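You operate a simulated robot arm through the tools that you are given. There is no shell and no other tool. Be economical: measure what you need, move in short steps, check, and stop when the job is done.

Carry out the task below with a simulated robot arm. There is one attempt and no reset: what you move stays moved.

Task
Put the kit away: lamp off, head level and on the trolley, yellow ear defenders hung up.
Fine: they go on the black-tipped peg. Set down upright: lamp stand.

The check looks at the end state, three seconds after you hand in, the way a careful person would. Anything else that was tipped, shoved, dropped, spilled or broken makes it a failure.

Robot
A 7-joint arm with a fingered hand on a trunk, on a base that drives. Base frame: it is fixed to the floor where the robot stands at the start and does not move with it; the origin is under the middle of the robot, x ahead of it, y to its left, z up. Readings come in m, rad, newtons and seconds.
With the tool pointing down near the work surface it reaches from about 0.32 to 0.74 m from the robot's upright axis, wherever it stands. Its first joint turns from -2.897 to 2.897 rad. Places, roughly: black-tipped peg [0.5, 0.6, 1.4]; lamp head [0.6, 0, 0.7]; lamp switch [0.5, 0, 0.6]; top of the tool trolley [0.3, 0.6, 0.9]. Payload 4 kg.
The TCP is the grasp point between the finger pads, 0.026 m short of the fingertips. In the tool frame z runs along the fingers and y along their closing line. Largest opening 0.132 m; the body of the gripper starts 0.073 m behind the TCP. The gripper is a hand of 4 fingers: y runs from the thumb to the fingers, the wrist lies at [0, 0, -0.239] in the tool frame, and closing takes about 1.5 s.
Orientation is that of the tool frame in the base frame, as a unit quaternion [w, x, y, z]. With the fingers straight down and closing along the base's y, the tool's x points along the base's -x, its y along +y and its z along -z.

Tools
- The arm moves only by the tool drive_tool. Its argument "plan" is a list of rows, each an object (a shift or turn left out is 0, a gripper value left out holds the last) with "slide": the shift along the tool's x, y, z in units of 150 mm (1.0 is 150 mm), a list of three; "turn": the turn, a rotation vector about the tool's x, y, z in units of 90 degrees (1.0 is 90 degrees), a list of three; "fingers": the closure, from 0 (fully open) to 1 (shut). In form: [{"slide": [dx, dy, dz], "turn": [wx, wy, wz], "fingers": fingers}, ...]. A call has 1 to 12 rows; each row is the pose to reach, as a shift and turn from the pose commanded when the call began, along the tool's axes at that moment. A call with a number of a shift or a turn outside -1 to 1 is refused whole. Rows are played at 5 a second. More than 0.05 m and 0.15 rad between two rows, or a gripper value outside its range, and nothing of the call is played. Where a pose cannot be reached the arm comes as near as it can. A force on the tool above 40 N (or 10 N above the force at the start of the call, whichever is more), or a blocked arm, ends the call early, and 0.2 s more pass. The fingers move at their own pace (about 0.072 m/s each) and stop on an object; they squeeze with about 21 N. The grip force told is the motor's: it shows also when the fingers shut on nothing. Time passes only in rows, and 0.2 s behind the last, so rows that repeat a pose let the fingers close. The reply holds the time, the measured pose of the TCP, the force on the tool along the base axes, the opening and the grip force, in the units named above and with some noise, with the torque about the TCP (base axes, N m) and any sound that the robot's microphone picked up, and new pictures: "show" is both (left out), scene, wrist or none.
- Cameras (640 x 400 px; columns grow to the right, rows downward): "scene" is now at [0.0202, 0.1795, 1.4593]; the picture's right is [0.32, -0.95, 0.00], its down [-0.61, -0.20, -0.76] and it looks along [0.73, 0.24, -0.64] (base axes); focal length 222 px, centre (320, 200). "wrist" rides on the gripper at [0.068, 0.002, -0.097] in the tool frame; the picture's right is [-0.03, 1.00, 0.00], its down [-0.82, -0.02, -0.58] and it looks along [-0.58, -0.01, 0.82] (tool axes); focal length 270 px, centre (320, 200). There is no depth. A picture from a camera that has moved, and an enlarged one, comes with that camera's place and axes in the base frame and with its lens.
- slide_trunk(by): slides the trunk up (or, below 0, down) by that many m; the arm and the scene camera ride with it, the base frame stays. It gives what a move gives, with no picture.
- base_move(legs): drives the robot by 1 to 6 legs, each [ahead, turn to the left] in m and rad, along the robot's own axes; the way and the turn of a leg run together, so that a leg with both is an arc; at most 1.5 m and 3.142 rad a leg. The arm and the cameras ride along, it lands a little off, and it stops where it bumps. It gives what a move gives, and a new picture of the scene camera.
- hand_shape(shape): the hand has 4 fingers and takes this shape, open, in about a second: jaw (thumb against the fingers, like two jaws); tri (thumb and two fingers); tip (a fingertip pinch); poke (one finger out to press); point (the index stretched); flat (the hand flat); cup (the hand cupped); fist (a fist). The gripper value then closes the fingers along that shape, each until it touches; the sizes above hold for jaw. It gives what a move gives, with no picture.
- head_to(pan, tilt): turns the head with the scene camera to pan (to the left, within 2.705 rad either way) and tilt (down, from -0.506 to 1.204), counted from straight ahead of the robot. It gives what a move gives, and a new picture of the scene camera.
- close_up(camera, box): a new picture of the part [left, top, right, bottom] of that camera's present view, enlarged. The clock stands still meanwhile.
- sign_off(): hands the job in; it is judged then, once.

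Go step by step. Nothing tells you exact positions but the pictures and the camera data: compare them with the known pose of the tool, close in by small moves and look again before you grip or let go. The budget is 120 turns and 260 pictures, counting those below and the enlarged ones. Unless the task says otherwise, let go and move clear before handing in, and close with one line.

The tools are called after ">>>" as name(argument=value, ...) on one line, values as JSON. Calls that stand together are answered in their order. drive_tool: Moves the arm, as the interface text tells. Its arguments: {"type":"object","properties":{"plan":{"type":"array"},"show":{"type":"string","enum":["both","scene","wrist","none"]}},"required":["plan"]} The other tools are called the same way: slide_trunk (by) slides the trunk up or down; hand_shape (shape) gives the hand a shape; base_move (legs) drives the base; head_to (pan, tilt) turns the head that bears the scene camera; close_up (camera, box) takes an enlarged picture of a part of a camera's view; sign_off () hands the job in.

At the start:

```text
t: 0.0
position: [0.4262, 0.2396, 0.9999]
orientation: [-0.001, 0.0, 1.0, 0.0]
wrist_force: [-0.3, -0.4, 0.0]
torque: [-0.02, -0.02, 0.06]
grip_width: 0.1319
grasp_force: 0.1
shape: jaw
trunk travel left (down, up): [-0.425, 0.165]
robot x, y, heading: [0.0005, 0.0005, -0.003]
head pan, tilt: [0.323, 0.7]
```

scene: 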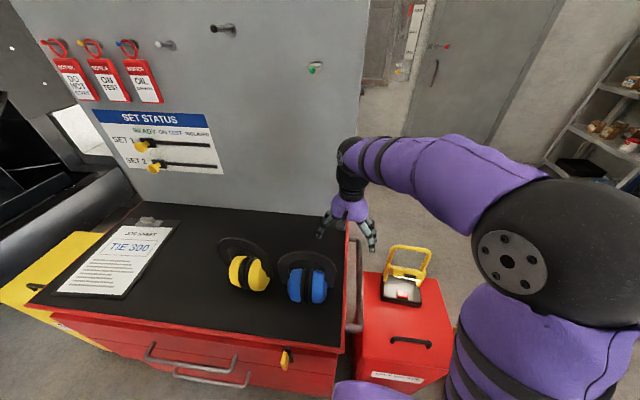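
wrist: 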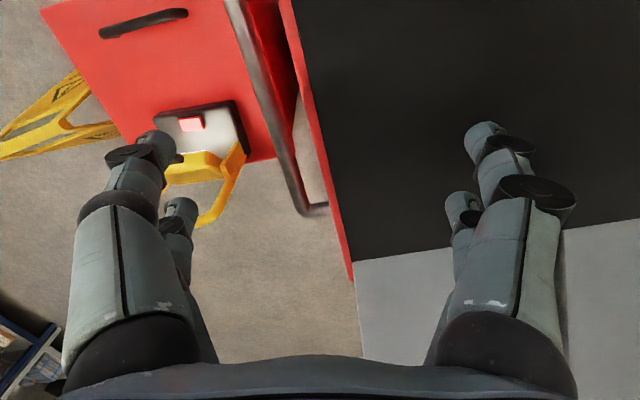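

The trolley with the yellow and blue ear defenders is ahead-left with a peg panel behind it, and the lamp stands on a lower red chest to the right. I'll enlarge the views before moving.

>>> close_up(camera="scene", box=[340, 220, 470, 390])

>>> close_up(camera="scene", box=[130, 0, 340, 130])

>>> close_up(camera="scene", box=[200, 210, 350, 310])

>>> close_up(camera="wrist", box=[0, 0, 340, 240])

```text
2.35 times, centred on (405, 305) of scene
camera zoom: at [0.0202, 0.1795, 1.4593], right [0.32, -0.95, 0.0], down [-0.61, -0.2, -0.76], along [0.73, 0.24, -0.64], focal length 521 px, centre (120, -47)
```

zoom: 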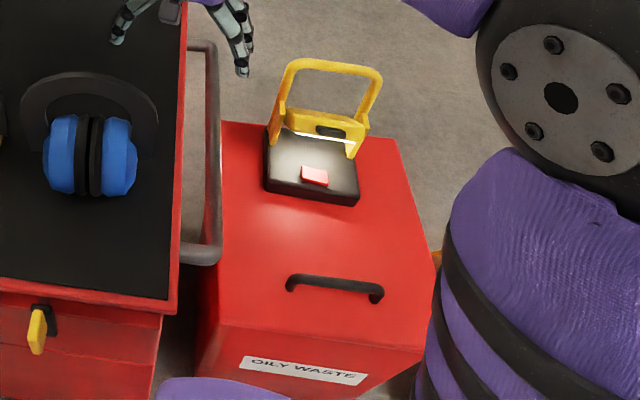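

```text
3.05 times, centred on (235, 65) of scene
camera zoom: at [0.0202, 0.1795, 1.4593], right [0.32, -0.95, 0.0], down [-0.61, -0.2, -0.76], along [0.73, 0.24, -0.64], focal length 675 px, centre (579, 611)
```

zoom: 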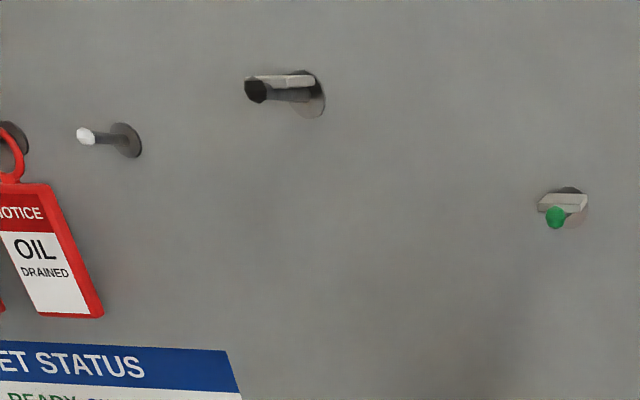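

```text
4.00 times, centred on (275, 260) of scene
camera zoom: at [0.0202, 0.1795, 1.4593], right [0.32, -0.95, 0.0], down [-0.61, -0.2, -0.76], along [0.73, 0.24, -0.64], focal length 886 px, centre (500, -40)
```

zoom: 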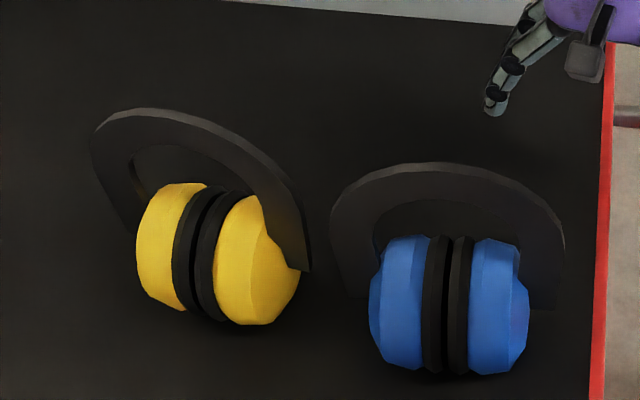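

```text
1.67 times, centred on (170, 120) of wrist
camera zoom: at [0.3574, 0.2407, 1.0958], right [0.03, 1.0, 0.0], down [0.82, -0.02, 0.58], along [0.58, -0.01, -0.82], focal length 450 px, centre (570, 333)
```

zoom: 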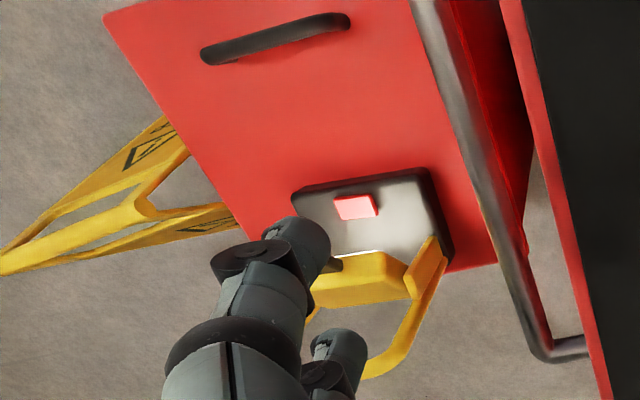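

I place the switch at about [0.52, 0.01, 0.635] and the trolley top at about z 0.9, yawed a little, with the yellow defenders near [0.28, 0.47]. Next I'll look at the pegs and panel more squarely.

>>> head_to(pan=0.85, tilt=0.35)

>>> close_up(camera="scene", box=[220, 120, 420, 245])

```text
t: 0.9
position: [0.4265, 0.2387, 1.0003]
orientation: [0.0, 0.001, 1.0, -0.001]
wrist_force: [-0.2, -0.5, -0.1]
torque: [0.03, 0.02, -0.02]
grip_width: 0.1318
grasp_force: 0.1
shape: jaw
trunk travel left (down, up): [-0.425, 0.165]
robot x, y, heading: [-0.0021, -0.0002, -0.001]
head pan, tilt: [0.85, 0.351]
camera scene: at [0.0011, 0.2225, 1.4906], right [0.75, -0.66, 0.0], down [-0.23, -0.26, -0.94], along [0.62, 0.7, -0.34], focal length 222 px, centre (320, 200)
```

scene: 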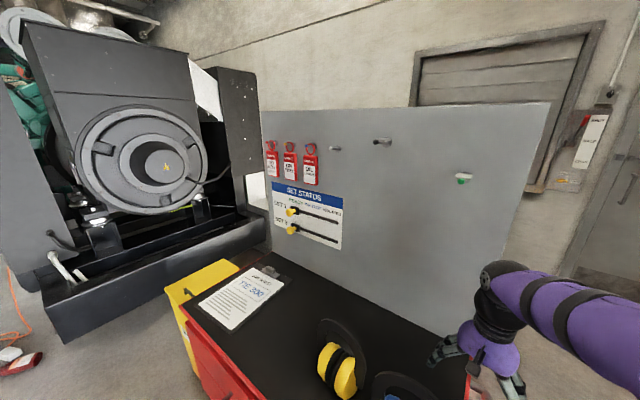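

```text
3.20 times, centred on (320, 182) of scene
camera zoom: at [0.0011, 0.2225, 1.4906], right [0.75, -0.66, 0.0], down [-0.23, -0.26, -0.94], along [0.62, 0.7, -0.34], focal length 709 px, centre (320, 256)
```

zoom: 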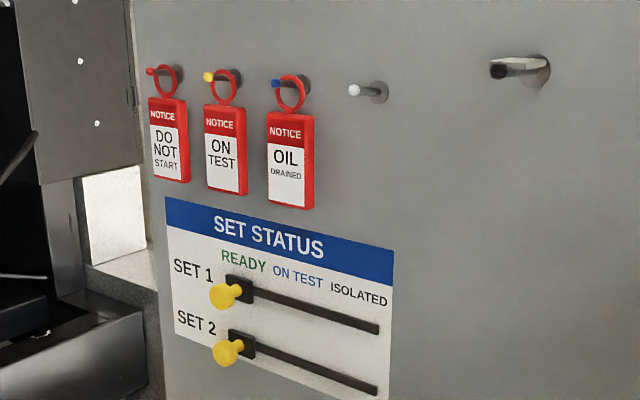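

The defenders stand upright with the band on top. I'll enlarge the black peg and the defenders further.

>>> close_up(camera="scene", box=[360, 125, 410, 156])

>>> close_up(camera="scene", box=[290, 300, 450, 400])

>>> close_up(camera="scene", box=[440, 165, 490, 196])

```text
12.80 times, centred on (385, 140) of scene
camera zoom: at [0.0011, 0.2225, 1.4906], right [0.75, -0.66, 0.0], down [-0.23, -0.26, -0.94], along [0.62, 0.7, -0.34], focal length 2835 px, centre (-512, 962)
```

zoom: 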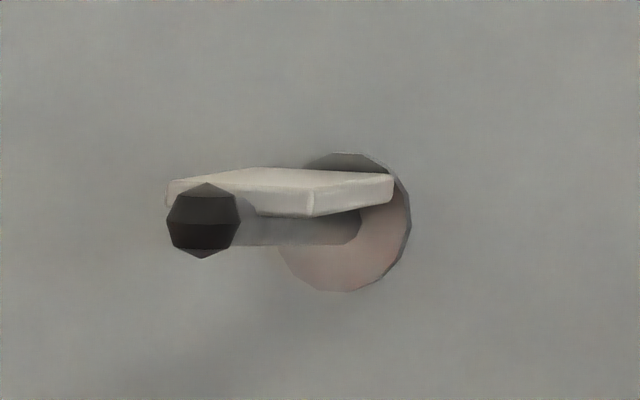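

```text
4.00 times, centred on (370, 350) of scene
camera zoom: at [0.0011, 0.2225, 1.4906], right [0.75, -0.66, 0.0], down [-0.23, -0.26, -0.94], along [0.62, 0.7, -0.34], focal length 886 px, centre (120, -400)
```

zoom: 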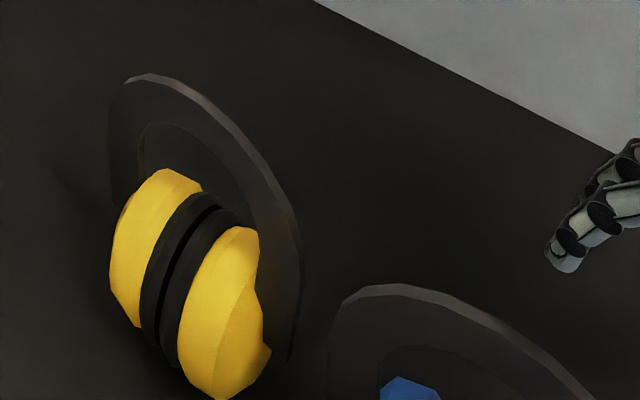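

```text
12.80 times, centred on (465, 180) of scene
camera zoom: at [0.0011, 0.2225, 1.4906], right [0.75, -0.66, 0.0], down [-0.23, -0.26, -0.94], along [0.62, 0.7, -0.34], focal length 2835 px, centre (-1536, 450)
```

zoom: 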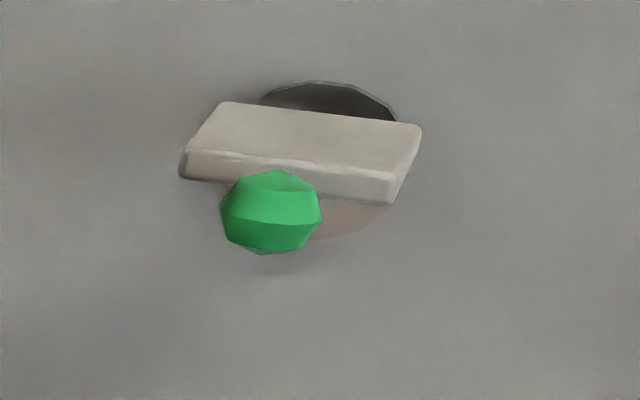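

The defenders stand band-up and the black peg has a flat saddle on top. I want to back the base off so the hand can come in horizontally, so I'll check the floor around the robot first.

>>> head_to(pan=2.6, tilt=0.8)

>>> head_to(pan=-2.4, tilt=0.8)

>>> head_to(pan=1.4, tilt=1.0)

```text
t: 2.7
position: [0.4261, 0.2381, 0.998]
orientation: [0.0, 0.001, 1.0, 0.0]
wrist_force: [-0.5, 0.7, 0.0]
torque: [-0.01, -0.01, -0.03]
grip_width: 0.1321
grasp_force: 0.1
shape: jaw
trunk travel left (down, up): [-0.425, 0.165]
robot x, y, heading: [0.0011, 0.0, -0.002]
head pan, tilt: [2.601, 0.799]
camera scene: at [-0.1295, 0.1942, 1.4511], right [0.52, 0.86, 0.0], down [0.61, -0.37, -0.7], along [-0.6, 0.36, -0.72], focal length 222 px, centre (320, 200)
```

scene: 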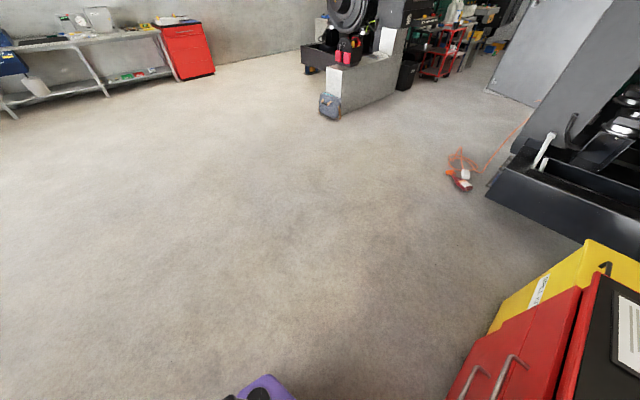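

```text
t: 6.7
position: [0.4264, 0.2387, 0.9996]
orientation: [0.0, -0.001, 1.0, 0.0]
wrist_force: [-0.4, -0.7, 0.4]
torque: [-0.01, -0.03, -0.02]
grip_width: 0.1318
grasp_force: 0.0
shape: jaw
trunk travel left (down, up): [-0.425, 0.165]
robot x, y, heading: [0.001, 0.0002, -0.001]
head pan, tilt: [-2.4, 0.799]
camera scene: at [-0.1198, 0.0981, 1.4511], right [-0.68, 0.74, 0.0], down [0.53, 0.48, -0.7], along [-0.51, -0.47, -0.72], focal length 222 px, centre (320, 200)
```

scene: 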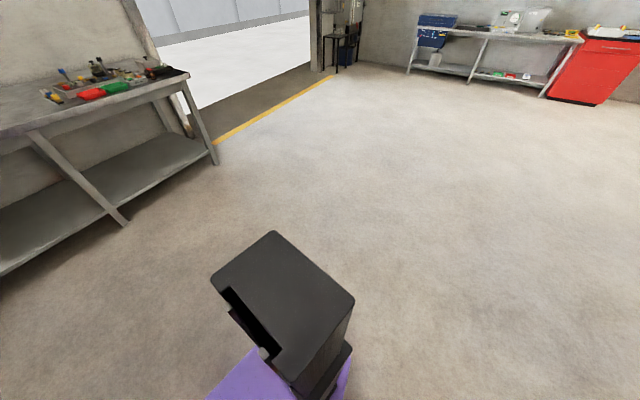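

```text
t: 9.8
position: [0.4268, 0.2383, 0.9994]
orientation: [0.0, 0.0, 1.0, 0.001]
wrist_force: [-0.6, 0.1, 0.5]
torque: [0.01, -0.01, -0.02]
grip_width: 0.1319
grasp_force: 0.0
shape: jaw
trunk travel left (down, up): [-0.425, 0.165]
robot x, y, heading: [-0.0011, -0.0029, -0.0]
head pan, tilt: [1.4, 1.0]
camera scene: at [-0.0485, 0.2213, 1.4359], right [0.99, -0.17, 0.0], down [-0.14, -0.83, -0.54], along [0.09, 0.53, -0.84], focal length 222 px, centre (320, 200)
```

scene: 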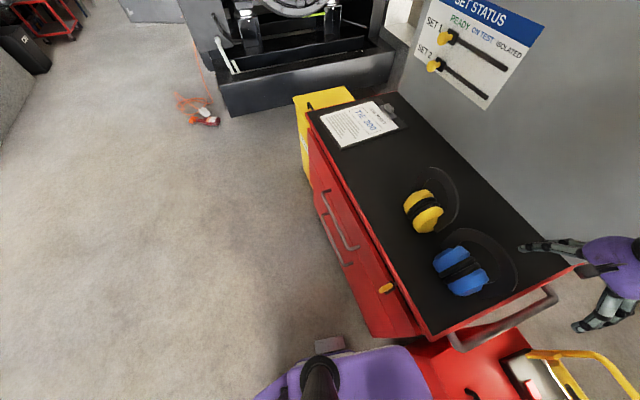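

There is clear floor behind and to the left. The trolley's yaw is about 0.19 rad. I'll enlarge this near-overhead view of the defenders to measure their yaw.

>>> close_up(camera="scene", box=[380, 150, 540, 310])

```text
2.50 times, centred on (460, 230) of scene
camera zoom: at [-0.0485, 0.2213, 1.4359], right [0.99, -0.17, 0.0], down [-0.14, -0.83, -0.54], along [0.09, 0.53, -0.84], focal length 554 px, centre (-30, 125)
```

zoom: 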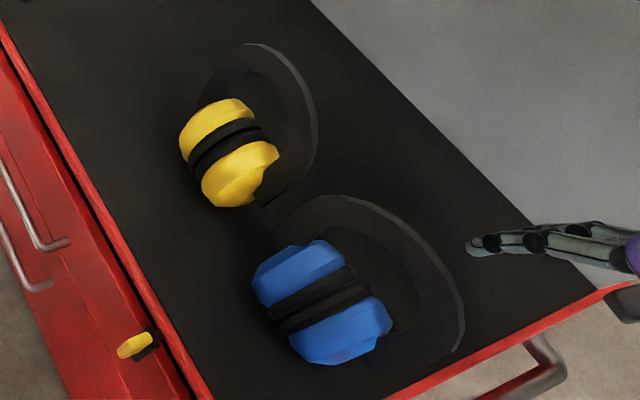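

The lit upper rim shows the bands are upright. I'll raise the trunk for clearance, then back the base off to around (-0.32, 0.27), facing square to the panel.

>>> slide_trunk(by=0.16)

>>> base_move(legs=[[-0.1, 0], [0, -0.9], [-0.35, 0], [0, 1.09]])

>>> head_to(pan=0.1, tilt=0.5)

```text
t: 11.6
position: [0.4267, 0.2398, 1.1596]
orientation: [0.0, 0.0, 1.0, 0.001]
wrist_force: [0.1, 0.0, 0.5]
torque: [-0.01, -0.01, 0.0]
grip_width: 0.1318
grasp_force: 0.1
shape: jaw
trunk travel left (down, up): [-0.585, 0.005]
robot x, y, heading: [0.004, -0.0012, -0.003]
head pan, tilt: [1.4, 1.0]
```

```text
t: 20.3
position: [0.0668, 0.5874, 1.1593]
orientation: [0.001, -0.08, 0.997, 0.0]
wrist_force: [0.3, 0.0, 1.1]
torque: [-0.01, 0.0, 0.02]
grip_width: 0.1319
grasp_force: 0.0
shape: jaw
trunk travel left (down, up): [-0.585, 0.005]
robot x, y, heading: [-0.3103, 0.2816, 0.16]
head pan, tilt: [1.4, 1.0]
camera scene: at [-0.3999, 0.4926, 1.5959], right [1.0, -0.01, 0.0], down [-0.01, -0.84, -0.54], along [0.0, 0.54, -0.84], focal length 222 px, centre (320, 200)
```

scene: 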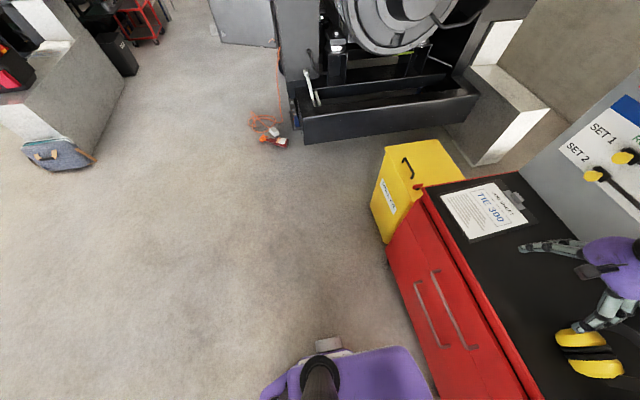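

```text
t: 21.7
position: [0.0665, 0.5854, 1.1593]
orientation: [0.0, -0.081, 0.997, 0.001]
wrist_force: [-0.2, 0.0, 0.0]
torque: [0.03, -0.01, -0.03]
grip_width: 0.1323
grasp_force: 0.1
shape: jaw
trunk travel left (down, up): [-0.585, 0.005]
robot x, y, heading: [-0.3133, 0.2829, 0.164]
head pan, tilt: [0.099, 0.499]
camera scene: at [-0.3125, 0.4467, 1.637], right [0.26, -0.97, 0.0], down [-0.46, -0.12, -0.88], along [0.85, 0.23, -0.48], focal length 222 px, centre (320, 200)
```

scene: 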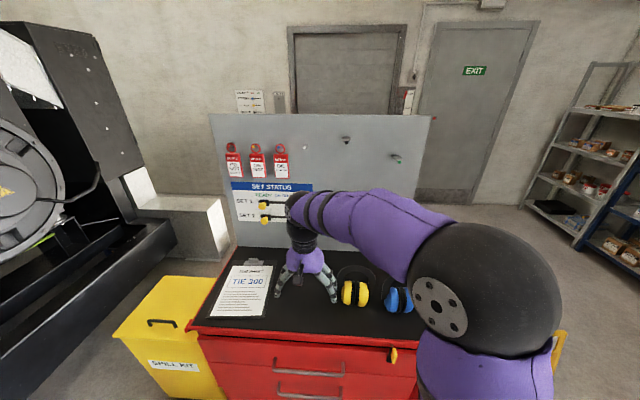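

I'm now squared up to the panel at (-0.31, 0.28). I'll triangulate the peg and the defenders from this second viewpoint.

>>> close_up(camera="scene", box=[270, 115, 430, 215])

>>> close_up(camera="scene", box=[310, 250, 430, 325])

```text
4.00 times, centred on (350, 165) of scene
camera zoom: at [-0.3125, 0.4467, 1.637], right [0.26, -0.97, 0.0], down [-0.46, -0.12, -0.88], along [0.85, 0.23, -0.48], focal length 886 px, centre (200, 340)
```

zoom: 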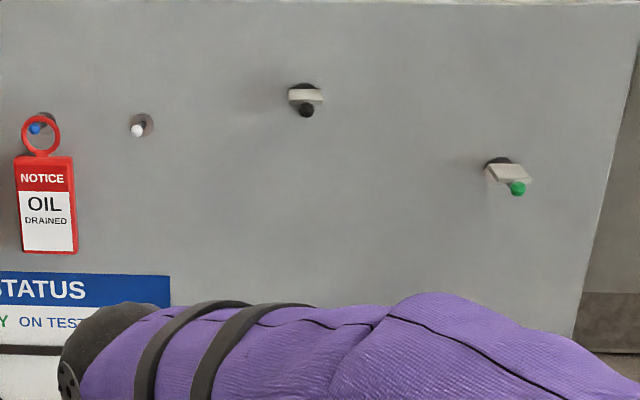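

```text
5.33 times, centred on (370, 288) of scene
camera zoom: at [-0.3125, 0.4467, 1.637], right [0.26, -0.97, 0.0], down [-0.46, -0.12, -0.88], along [0.85, 0.23, -0.48], focal length 1181 px, centre (53, -267)
```

zoom: 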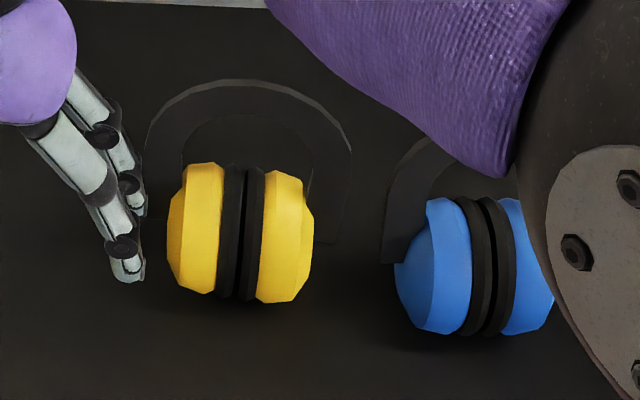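

Triangulated: peg tip at about [0.493, 0.564, 1.434], panel normal about 0.195 rad, and yellow cups centred at about [0.28, 0.468, 0.92] with the band apex at z 1.05 (inner edge 1.017). I'll back the base off for elbow room and roll the hand, so the camera ends up on top when the fingers point at the panel.

>>> base_move(legs=[[-0.22, 0]])

>>> drive_tool(plan=[{"turn": [0, 0, 0.09]}, {"turn": [0, 0, 0.18]}, {"turn": [0, 0, 0.27]}, {"turn": [0, 0, 0.36]}, {"turn": [0, 0, 0.45]}, {"turn": [0, 0, 0.54]}, {"turn": [0, 0, 0.63]}, {"turn": [0, 0, 0.72]}, {"turn": [0, 0, 0.81]}, {"turn": [0, 0, 0.9]}, {"turn": [0, 0, 0.98]}, {"turn": [0, 0, 1.0]}], show="none")

```text
t: 23.4
position: [-0.1571, 0.5505, 1.1599]
orientation: [-0.001, -0.083, 0.997, 0.0]
wrist_force: [0.4, -0.6, -0.5]
torque: [-0.03, 0.01, -0.01]
grip_width: 0.1318
grasp_force: 0.1
shape: jaw
trunk travel left (down, up): [-0.585, 0.005]
robot x, y, heading: [-0.537, 0.2444, 0.166]
head pan, tilt: [0.099, 0.499]
camera scene: at [-0.5355, 0.4096, 1.6371], right [0.26, -0.96, 0.0], down [-0.46, -0.13, -0.88], along [0.85, 0.23, -0.48], focal length 222 px, centre (320, 200)
```

scene: 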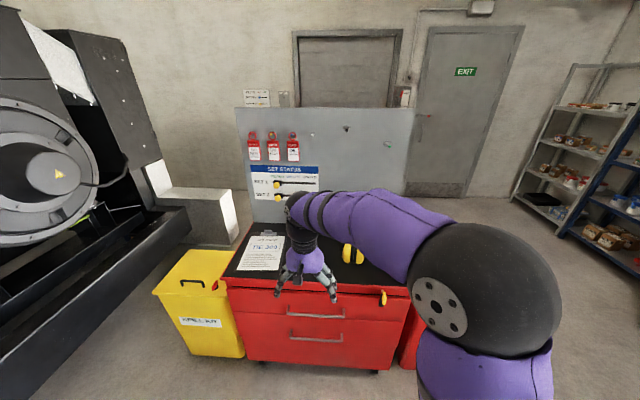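

```text
t: 26.0
position: [-0.1554, 0.5499, 1.1591]
orientation: [0.0, 0.647, 0.763, 0.0]
wrist_force: [-0.5, -0.5, 0.4]
torque: [0.0, -0.01, 0.01]
grip_width: 0.1319
grasp_force: 0.1
shape: jaw
trunk travel left (down, up): [-0.585, 0.005]
robot x, y, heading: [-0.5372, 0.2469, 0.165]
head pan, tilt: [0.099, 0.499]
```

The first 90° worked. Next is the second 90° of roll.

>>> drive_tool(plan=[{"turn": [0, 0, 0.09]}, {"turn": [0, 0, 0.18]}, {"turn": [0, 0, 0.27]}, {"turn": [0, 0, 0.36]}, {"turn": [0, 0, 0.45]}, {"turn": [0, 0, 0.54]}, {"turn": [0, 0, 0.63]}, {"turn": [0, 0, 0.72]}, {"turn": [0, 0, 0.81]}, {"turn": [0, 0, 0.9]}, {"turn": [0, 0, 0.98]}, {"turn": [0, 0, 1.0]}], show="none")

>>> drive_tool(plan=[{"turn": [0, 0.09, 0], "slide": [0.1, 0, 0]}, {"turn": [0, 0.18, 0], "slide": [0.2, 0, 0]}, {"turn": [0, 0.27, 0], "slide": [0.3, 0, 0]}, {"turn": [0, 0.36, 0], "slide": [0.4, 0, 0]}, {"turn": [0, 0.45, 0], "slide": [0.5, 0, 0]}, {"turn": [0, 0.54, 0], "slide": [0.6, 0, 0]}, {"turn": [0, 0.63, 0], "slide": [0.7, 0, 0]}, {"turn": [0, 0.72, 0], "slide": [0.8, 0, 0]}, {"turn": [0, 0.81, 0], "slide": [0.9, 0, 0]}, {"turn": [0, 0.9, 0], "slide": [1, 0, 0]}, {"turn": [0, 0.98, 0], "slide": [1, 0, 0]}, {"turn": [0, 1.0, 0], "slide": [1, 0, 0]}], show="both")

```text
t: 28.6
position: [-0.1561, 0.5503, 1.1599]
orientation: [0.0, 0.997, 0.083, -0.001]
wrist_force: [0.3, 0.0, 0.7]
torque: [0.0, 0.0, 0.0]
grip_width: 0.1321
grasp_force: 0.1
shape: jaw
trunk travel left (down, up): [-0.585, 0.005]
robot x, y, heading: [-0.5368, 0.2472, 0.168]
head pan, tilt: [0.099, 0.499]
```

```text
t: 31.2
position: [-0.0088, 0.5739, 1.161]
orientation: [-0.059, 0.703, 0.06, 0.706]
wrist_force: [0.9, -0.2, 0.4]
torque: [-0.02, 0.01, 0.02]
grip_width: 0.1318
grasp_force: 0.0
shape: jaw
out of reach, approached as far as the arm can: row 6
trunk travel left (down, up): [-0.585, 0.005]
robot x, y, heading: [-0.5373, 0.2415, 0.165]
head pan, tilt: [0.099, 0.499]
camera scene: at [-0.5352, 0.41, 1.637], right [0.26, -0.96, 0.0], down [-0.46, -0.13, -0.88], along [0.85, 0.23, -0.48], focal length 222 px, centre (320, 200)
camera wrist: at [-0.1051, 0.5582, 1.2285], right [0.16, -0.99, -0.02], down [-0.57, -0.08, -0.82], along [0.8, 0.15, -0.58], focal length 270 px, centre (320, 200)
```

scene: 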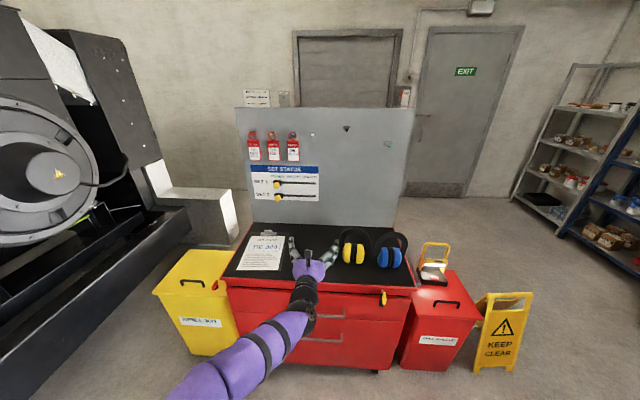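
wrist: 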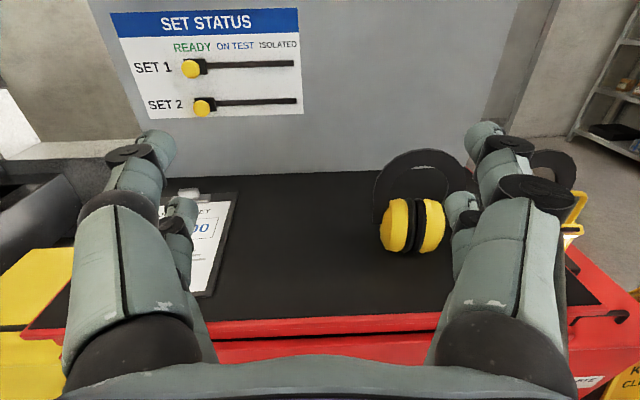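

The hand now points level at the panel (yaw 0.168) with the camera on top, and the yellow defenders are in view. I'll shift right and lower the trunk to look at them closer to level.

>>> drive_tool(plan=[{"slide": [0, 0.25, 0]}, {"slide": [0, 0.5, 0]}, {"slide": [0, 0.75, 0]}, {"slide": [0, 0.75, 0]}], show="none")

>>> slide_trunk(by=-0.19)

>>> drive_tool(plan=[{"slide": [0, 0, 0]}], show="both")

```text
t: 32.2
position: [0.0099, 0.4642, 1.1612]
orientation: [-0.058, 0.705, 0.058, 0.704]
wrist_force: [-0.5, -0.4, 0.4]
torque: [-0.02, 0.01, -0.01]
grip_width: 0.1321
grasp_force: 0.1
shape: jaw
trunk travel left (down, up): [-0.585, 0.005]
robot x, y, heading: [-0.5371, 0.2451, 0.165]
head pan, tilt: [0.099, 0.499]
```

```text
t: 34.3
position: [0.0102, 0.4645, 0.9708]
orientation: [-0.059, 0.705, 0.059, 0.705]
wrist_force: [0.6, -0.2, 0.2]
torque: [0.02, 0.01, 0.01]
grip_width: 0.1318
grasp_force: 0.1
shape: jaw
trunk travel left (down, up): [-0.395, 0.195]
robot x, y, heading: [-0.5357, 0.244, 0.163]
head pan, tilt: [0.099, 0.499]
```

```text
t: 34.7
position: [0.01, 0.4638, 0.9705]
orientation: [-0.058, 0.705, 0.058, 0.705]
wrist_force: [0.6, 0.7, 0.0]
torque: [-0.02, -0.02, 0.0]
grip_width: 0.132
grasp_force: 0.1
shape: jaw
trunk travel left (down, up): [-0.395, 0.195]
robot x, y, heading: [-0.5351, 0.2444, 0.163]
head pan, tilt: [0.099, 0.499]
camera scene: at [-0.5351, 0.4097, 1.447], right [0.26, -0.96, 0.0], down [-0.46, -0.13, -0.88], along [0.85, 0.23, -0.48], focal length 222 px, centre (320, 200)
camera wrist: at [-0.0861, 0.4475, 1.0383], right [0.16, -0.99, -0.03], down [-0.57, -0.07, -0.82], along [0.8, 0.15, -0.58], focal length 270 px, centre (320, 200)
```

scene: 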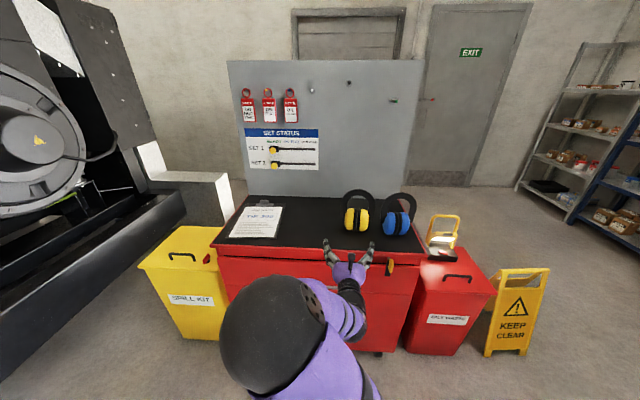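
wrist: 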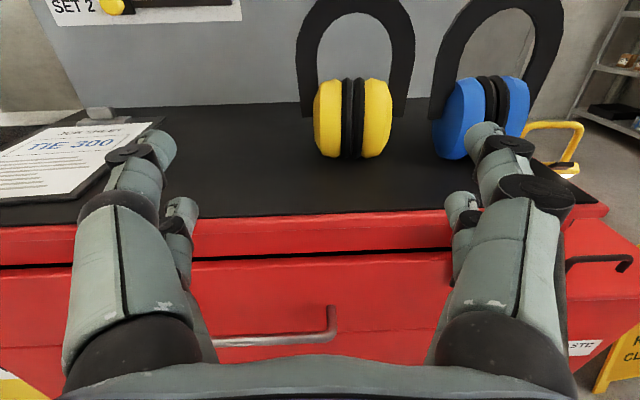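

I can see the yellow pair squarely now: cup axis at about [0.278, 0.467, 0.915], radius about 0.05, pair 0.106 m wide, facing yaw about 0.09, with a big opening under the band. I'll close in to a pre-grasp just in front and look again.

>>> drive_tool(plan=[{"slide": [-0.12, 0.07, 0.2], "turn": [-0.02, 0, 0]}, {"slide": [-0.25, 0.15, 0.4], "turn": [-0.05, 0, 0]}, {"slide": [-0.37, 0.22, 0.65], "turn": [-0.05, 0, 0]}, {"slide": [-0.37, 0.22, 0.9], "turn": [-0.05, 0, 0]}, {"slide": [-0.37, 0.22, 0.96], "turn": [-0.05, 0, 0]}], show="both")

>>> close_up(camera="wrist", box=[160, 0, 480, 200])

>>> close_up(camera="scene", box=[300, 180, 430, 290])

```text
t: 35.9
position: [0.1572, 0.4582, 0.9156]
orientation: [-0.031, 0.707, 0.031, 0.706]
wrist_force: [0.1, -0.2, -0.7]
torque: [-0.01, 0.01, 0.02]
grip_width: 0.1319
grasp_force: 0.0
shape: jaw
trunk travel left (down, up): [-0.395, 0.195]
robot x, y, heading: [-0.5357, 0.2457, 0.167]
head pan, tilt: [0.099, 0.499]
camera scene: at [-0.5349, 0.4097, 1.447], right [0.26, -0.96, 0.0], down [-0.46, -0.13, -0.88], along [0.85, 0.23, -0.48], focal length 222 px, centre (320, 200)
camera wrist: at [0.0591, 0.448, 0.9829], right [0.09, -1.0, -0.03], down [-0.58, -0.03, -0.82], along [0.81, 0.09, -0.58], focal length 270 px, centre (320, 200)
```

scene: 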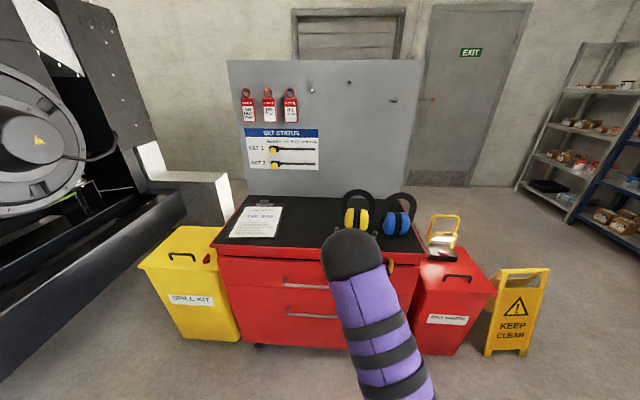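
wrist: 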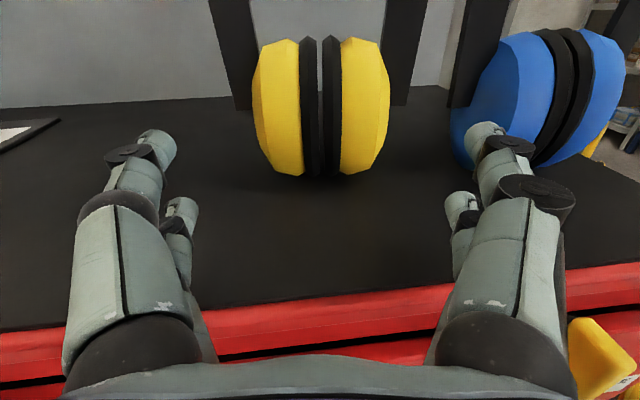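

```text
2.00 times, centred on (320, 100) of wrist
camera zoom: at [0.0591, 0.448, 0.9829], right [0.09, -1.0, -0.03], down [-0.58, -0.03, -0.82], along [0.81, 0.09, -0.58], focal length 541 px, centre (320, 400)
```

zoom: 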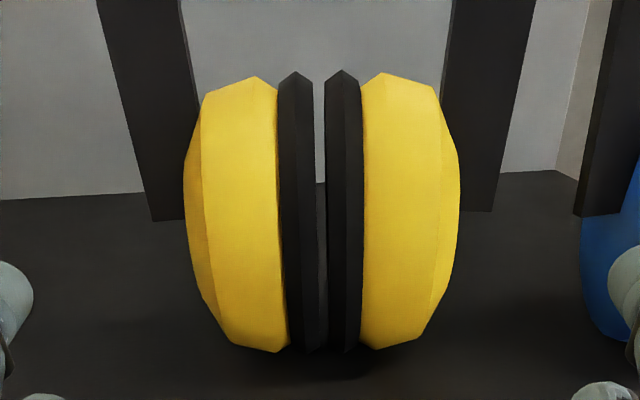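

```text
3.64 times, centred on (365, 235) of scene
camera zoom: at [-0.5349, 0.4097, 1.447], right [0.26, -0.96, 0.0], down [-0.46, -0.13, -0.88], along [0.85, 0.23, -0.48], focal length 805 px, centre (156, 73)
```

zoom: 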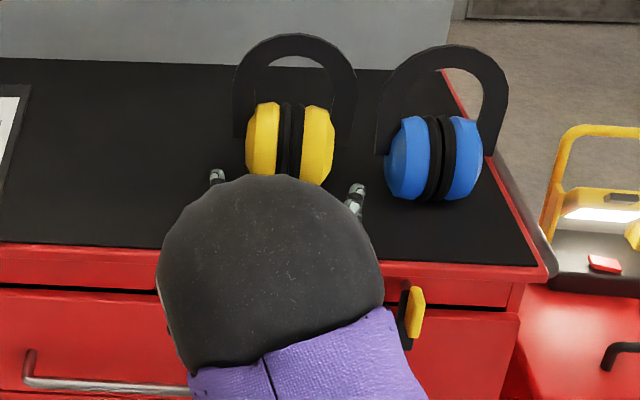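

Alignment is good: the cups are centred between the fingers. The right finger will pass close to the blue pair, so I'll close the fingers slightly, advance part-way and look.

>>> drive_tool(plan=[{"slide": [0, 0, 0], "fingers": 0.06}, {"slide": [0, 0, 0.1], "fingers": 0.06}, {"slide": [0, 0, 0.25], "fingers": 0.06}, {"slide": [0, 0, 0.25], "fingers": 0.06}], show="wrist")

>>> close_up(camera="scene", box=[320, 180, 430, 250])

```text
t: 36.9
position: [0.1939, 0.4603, 0.916]
orientation: [-0.031, 0.706, 0.03, 0.706]
wrist_force: [0.1, 0.6, 0.1]
torque: [0.0, -0.03, 0.02]
grip_width: 0.1239
grasp_force: 0.0
shape: jaw
trunk travel left (down, up): [-0.395, 0.195]
robot x, y, heading: [-0.5392, 0.2443, 0.166]
head pan, tilt: [0.099, 0.499]
camera wrist: at [0.0975, 0.4496, 0.9832], right [0.09, -1.0, -0.02], down [-0.58, -0.03, -0.82], along [0.81, 0.09, -0.58], focal length 270 px, centre (320, 200)
```

wrist: 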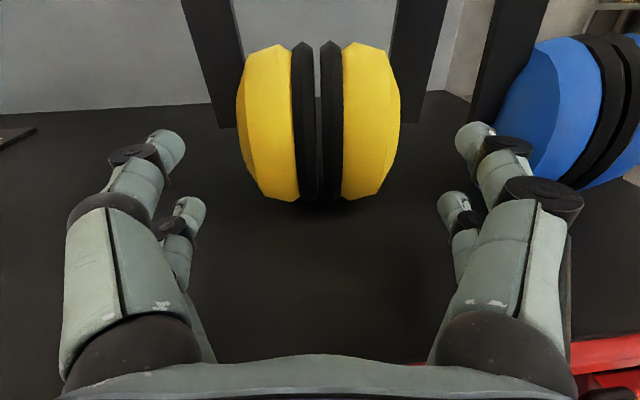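

```text
5.71 times, centred on (375, 215) of scene
camera zoom: at [-0.5348, 0.4096, 1.447], right [0.26, -0.96, 0.0], down [-0.46, -0.13, -0.88], along [0.85, 0.23, -0.48], focal length 1266 px, centre (6, 114)
```

zoom: 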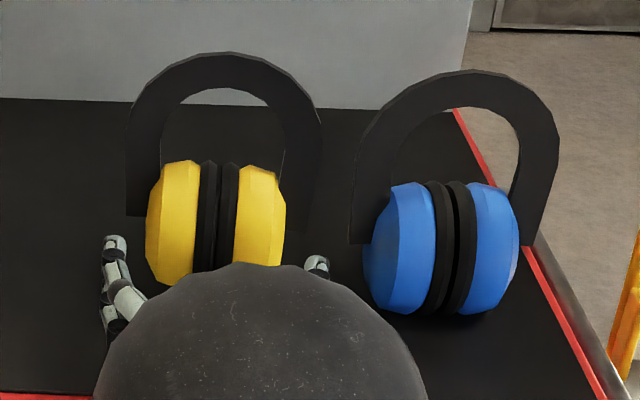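

Clearances look even on both sides and blue is well clear. I'll advance another 45 mm.

>>> drive_tool(plan=[{"slide": [0, 0, 0.1]}, {"slide": [0, 0, 0.2]}, {"slide": [0, 0, 0.3]}, {"slide": [0, 0, 0.3]}], show="wrist")

>>> close_up(camera="scene", box=[320, 180, 430, 250])

```text
t: 37.9
position: [0.2387, 0.4625, 0.915]
orientation: [-0.031, 0.706, 0.031, 0.706]
wrist_force: [-0.5, 0.7, 0.3]
torque: [-0.01, -0.03, -0.02]
grip_width: 0.1243
grasp_force: 0.0
shape: jaw
trunk travel left (down, up): [-0.395, 0.195]
robot x, y, heading: [-0.5362, 0.2459, 0.165]
head pan, tilt: [0.099, 0.499]
camera wrist: at [0.1419, 0.4529, 0.9834], right [0.09, -1.0, -0.03], down [-0.58, -0.03, -0.82], along [0.81, 0.09, -0.58], focal length 270 px, centre (320, 200)
```

wrist: 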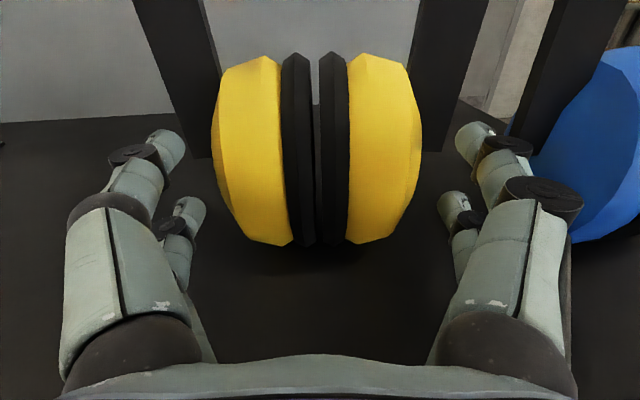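

```text
5.71 times, centred on (375, 215) of scene
camera zoom: at [-0.5349, 0.4096, 1.447], right [0.26, -0.96, 0.0], down [-0.46, -0.13, -0.88], along [0.85, 0.23, -0.48], focal length 1266 px, centre (6, 114)
```

zoom: 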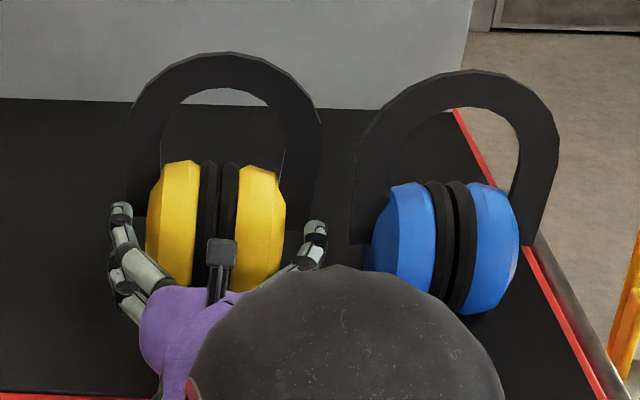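

The fingertips are beside the cups, just short of the band plane. Closing on the cups now.

>>> drive_tool(plan=[{"fingers": 0.15}, {"fingers": 0.3}, {"fingers": 0.5}, {"fingers": 0.7}, {"fingers": 1.0}, {"fingers": 1.0}, {"fingers": 1.0}], show="wrist")

>>> close_up(camera="scene", box=[320, 180, 430, 250])

```text
t: 39.5
position: [0.2395, 0.4632, 0.9162]
orientation: [-0.03, 0.706, 0.031, 0.707]
wrist_force: [-0.3, -0.1, 0.0]
torque: [0.0, -0.03, -0.01]
grip_width: 0.0001
grasp_force: 20.6
shape: jaw
trunk travel left (down, up): [-0.395, 0.195]
robot x, y, heading: [-0.537, 0.2433, 0.164]
head pan, tilt: [0.099, 0.499]
camera wrist: at [0.1417, 0.453, 0.9836], right [0.09, -1.0, -0.03], down [-0.58, -0.03, -0.82], along [0.81, 0.09, -0.58], focal length 270 px, centre (320, 200)
```

wrist: 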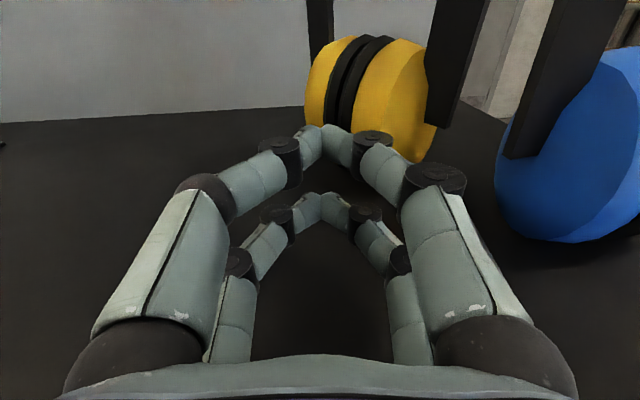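

```text
5.71 times, centred on (375, 215) of scene
camera zoom: at [-0.535, 0.4096, 1.447], right [0.26, -0.96, 0.0], down [-0.46, -0.13, -0.88], along [0.85, 0.23, -0.48], focal length 1266 px, centre (6, 114)
```

zoom: 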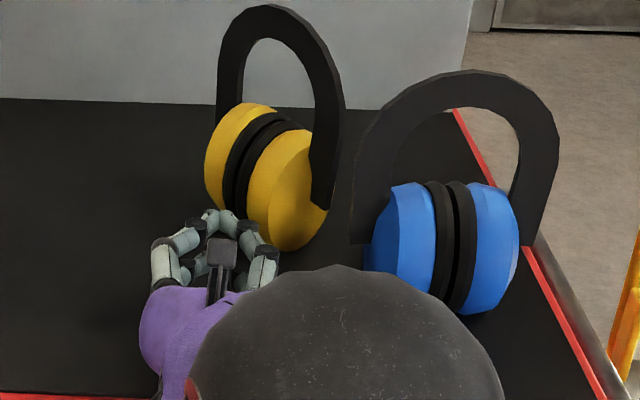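

The grip was too shallow on the tapered cup fronts, so they slipped forward and turned a little. They're still upright and blue is untouched. I'll retreat and look at the other hand shapes for a slimmer grip that fits below the band ends.

>>> drive_tool(plan=[{"slide": [0, 0, -0.25]}, {"slide": [0, 0, -0.5]}, {"slide": [0, 0, -0.75]}, {"slide": [0, 0, -1.0]}, {"slide": [0.0, 0, -1.0], "fingers": 0}, {"slide": [0.0, 0, -1.0], "fingers": 0}], show="none")

>>> hand_shape(shape="tip")

>>> drive_tool(plan=[{"slide": [0, 0, 0]}], show="both")

>>> hand_shape(shape="tri")

>>> drive_tool(plan=[{"slide": [0, 0, 0]}], show="wrist")

```text
t: 40.9
position: [0.0895, 0.4494, 0.915]
orientation: [-0.03, 0.706, 0.03, 0.707]
wrist_force: [-0.4, 0.1, -0.2]
torque: [-0.03, 0.01, 0.0]
grip_width: 0.132
grasp_force: 0.0
shape: jaw
trunk travel left (down, up): [-0.395, 0.195]
robot x, y, heading: [-0.5379, 0.2469, 0.166]
head pan, tilt: [0.099, 0.499]
```

```text
t: 41.8
position: [0.0898, 0.4498, 0.9139]
orientation: [-0.031, 0.706, 0.031, 0.707]
wrist_force: [0.2, 0.3, 0.0]
torque: [0.01, 0.02, 0.02]
grip_width: 0.1319
grasp_force: 0.0
shape: tip
trunk travel left (down, up): [-0.395, 0.195]
robot x, y, heading: [-0.5391, 0.2469, 0.172]
head pan, tilt: [0.099, 0.499]
```

```text
t: 42.2
position: [0.0907, 0.4488, 0.9146]
orientation: [-0.03, 0.706, 0.03, 0.707]
wrist_force: [-0.5, -0.4, -0.5]
torque: [0.01, 0.0, -0.01]
grip_width: 0.132
grasp_force: 0.0
shape: tip
trunk travel left (down, up): [-0.395, 0.195]
robot x, y, heading: [-0.5397, 0.2429, 0.164]
head pan, tilt: [0.099, 0.499]
camera scene: at [-0.535, 0.4096, 1.447], right [0.26, -0.96, 0.0], down [-0.46, -0.13, -0.88], along [0.85, 0.23, -0.48], focal length 222 px, centre (320, 200)
camera wrist: at [-0.007, 0.4395, 0.9825], right [0.09, -1.0, -0.03], down [-0.58, -0.03, -0.82], along [0.81, 0.09, -0.58], focal length 270 px, centre (320, 200)
```

scene: 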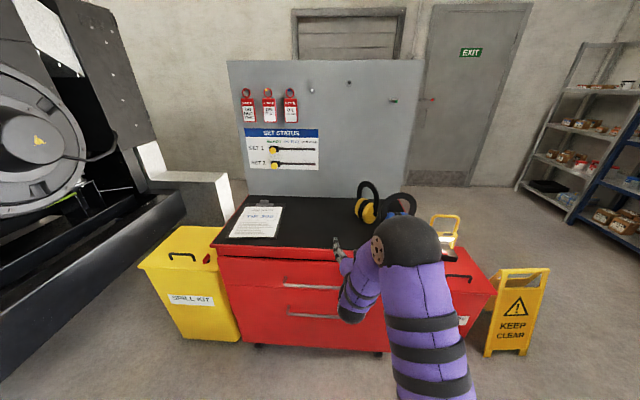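
wrist: 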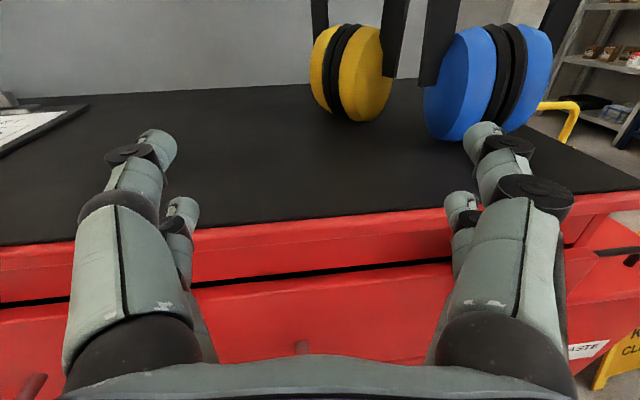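

```text
t: 43.1
position: [0.0897, 0.4489, 0.9156]
orientation: [-0.031, 0.706, 0.031, 0.707]
wrist_force: [-0.3, 0.8, -0.6]
torque: [0.0, 0.0, -0.01]
grip_width: 0.1319
grasp_force: 0.1
shape: tri
trunk travel left (down, up): [-0.395, 0.195]
robot x, y, heading: [-0.5403, 0.2465, 0.167]
head pan, tilt: [0.099, 0.499]
```

```text
t: 43.5
position: [0.0894, 0.4488, 0.9146]
orientation: [-0.031, 0.707, 0.031, 0.706]
wrist_force: [-0.5, 0.7, 0.2]
torque: [0.01, 0.02, -0.01]
grip_width: 0.1319
grasp_force: 0.0
shape: tri
trunk travel left (down, up): [-0.395, 0.195]
robot x, y, heading: [-0.5334, 0.2459, 0.164]
head pan, tilt: [0.099, 0.499]
camera wrist: at [-0.007, 0.4395, 0.9826], right [0.09, -1.0, -0.03], down [-0.58, -0.03, -0.82], along [0.81, 0.09, -0.58], focal length 270 px, centre (320, 200)
```

wrist: 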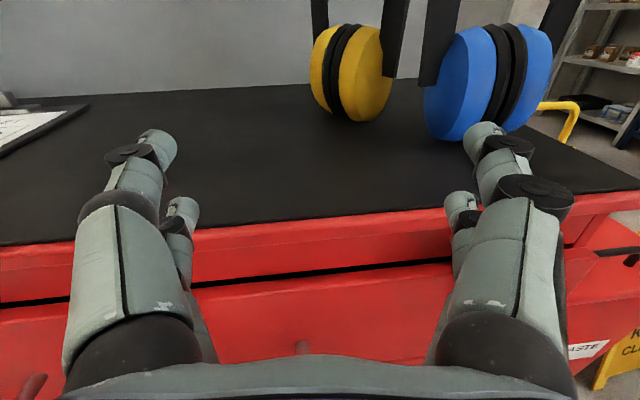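

All shapes keep four fingers out, so a slim cup grip isn't possible. Instead I'll pinch the band's crown from above across its thickness, where the peg passes freely underneath. First I'll look at where the defenders stand now and test whether the arm reaches the needed height with the tool down.

>>> close_up(camera="scene", box=[330, 170, 430, 230])

>>> hand_shape(shape="jaw")

>>> slide_trunk(by=0.19)

>>> drive_tool(plan=[{"turn": [0, -0.09, 0]}, {"turn": [0, -0.18, 0]}, {"turn": [0, -0.27, 0]}, {"turn": [0, -0.36, 0]}, {"turn": [0, -0.45, 0]}, {"turn": [0, -0.54, 0]}, {"turn": [0, -0.63, 0]}, {"turn": [0, -0.72, 0]}, {"turn": [0, -0.81, 0]}, {"turn": [0, -0.9, 0]}, {"turn": [0, -0.98, 0]}, {"turn": [0, -1.0, 0]}], show="both")

```text
6.40 times, centred on (380, 200) of scene
camera zoom: at [-0.535, 0.4096, 1.447], right [0.26, -0.96, 0.0], down [-0.46, -0.13, -0.88], along [0.85, 0.23, -0.48], focal length 1417 px, centre (-64, 200)
```

zoom: 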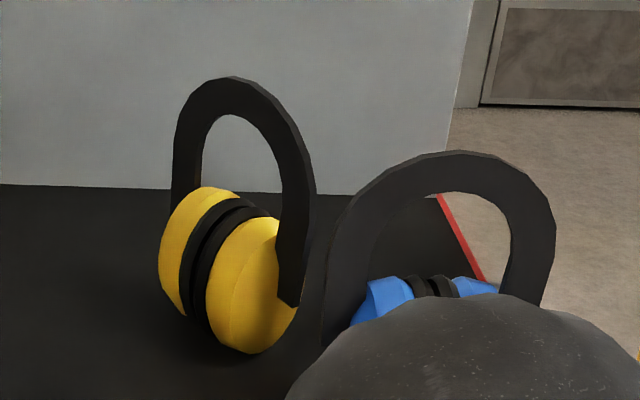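

```text
t: 44.4
position: [0.0901, 0.4494, 0.9155]
orientation: [-0.031, 0.706, 0.031, 0.706]
wrist_force: [-1.0, -0.1, 0.6]
torque: [0.03, 0.01, -0.02]
grip_width: 0.1318
grasp_force: 0.1
shape: jaw
trunk travel left (down, up): [-0.395, 0.195]
robot x, y, heading: [-0.5362, 0.2449, 0.163]
head pan, tilt: [0.099, 0.499]
```

```text
t: 46.5
position: [0.09, 0.4484, 1.1052]
orientation: [-0.031, 0.706, 0.032, 0.707]
wrist_force: [0.6, 0.4, 0.6]
torque: [0.0, 0.01, 0.01]
grip_width: 0.1318
grasp_force: 0.2
shape: jaw
trunk travel left (down, up): [-0.585, 0.005]
robot x, y, heading: [-0.5363, 0.2451, 0.165]
head pan, tilt: [0.099, 0.499]
```

```text
t: 49.1
position: [0.0911, 0.4494, 1.1045]
orientation: [0.0, 0.999, 0.044, -0.002]
wrist_force: [-0.3, 0.8, 0.3]
torque: [0.01, 0.01, 0.02]
grip_width: 0.1319
grasp_force: 0.1
shape: jaw
trunk travel left (down, up): [-0.585, 0.005]
robot x, y, heading: [-0.5369, 0.2455, 0.165]
head pan, tilt: [0.099, 0.499]
camera scene: at [-0.5348, 0.4096, 1.637], right [0.26, -0.96, 0.0], down [-0.46, -0.13, -0.88], along [0.85, 0.23, -0.48], focal length 222 px, centre (320, 200)
camera wrist: at [0.1583, 0.454, 1.2007], right [0.06, -1.0, 0.0], down [-0.81, -0.05, 0.58], along [-0.58, -0.03, -0.82], focal length 270 px, centre (320, 200)
```

scene: 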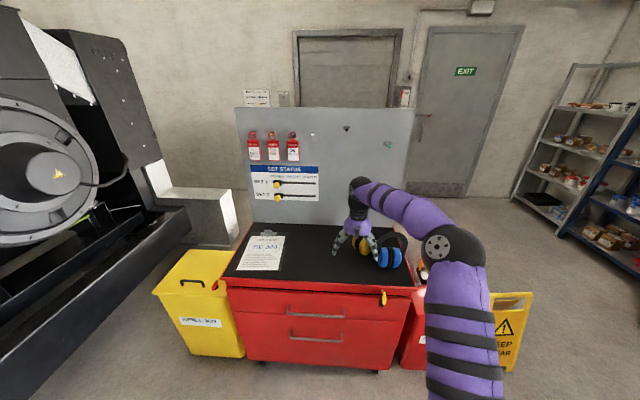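
wrist: 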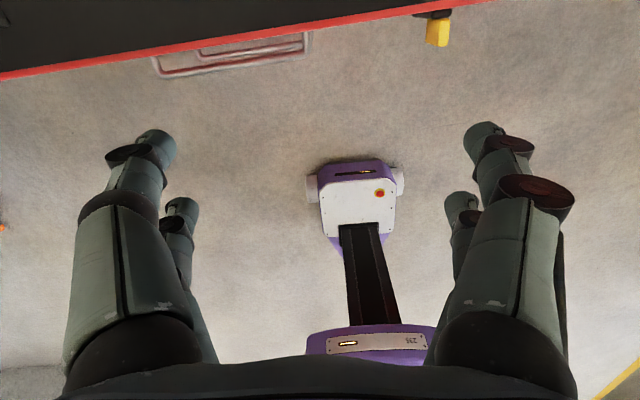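

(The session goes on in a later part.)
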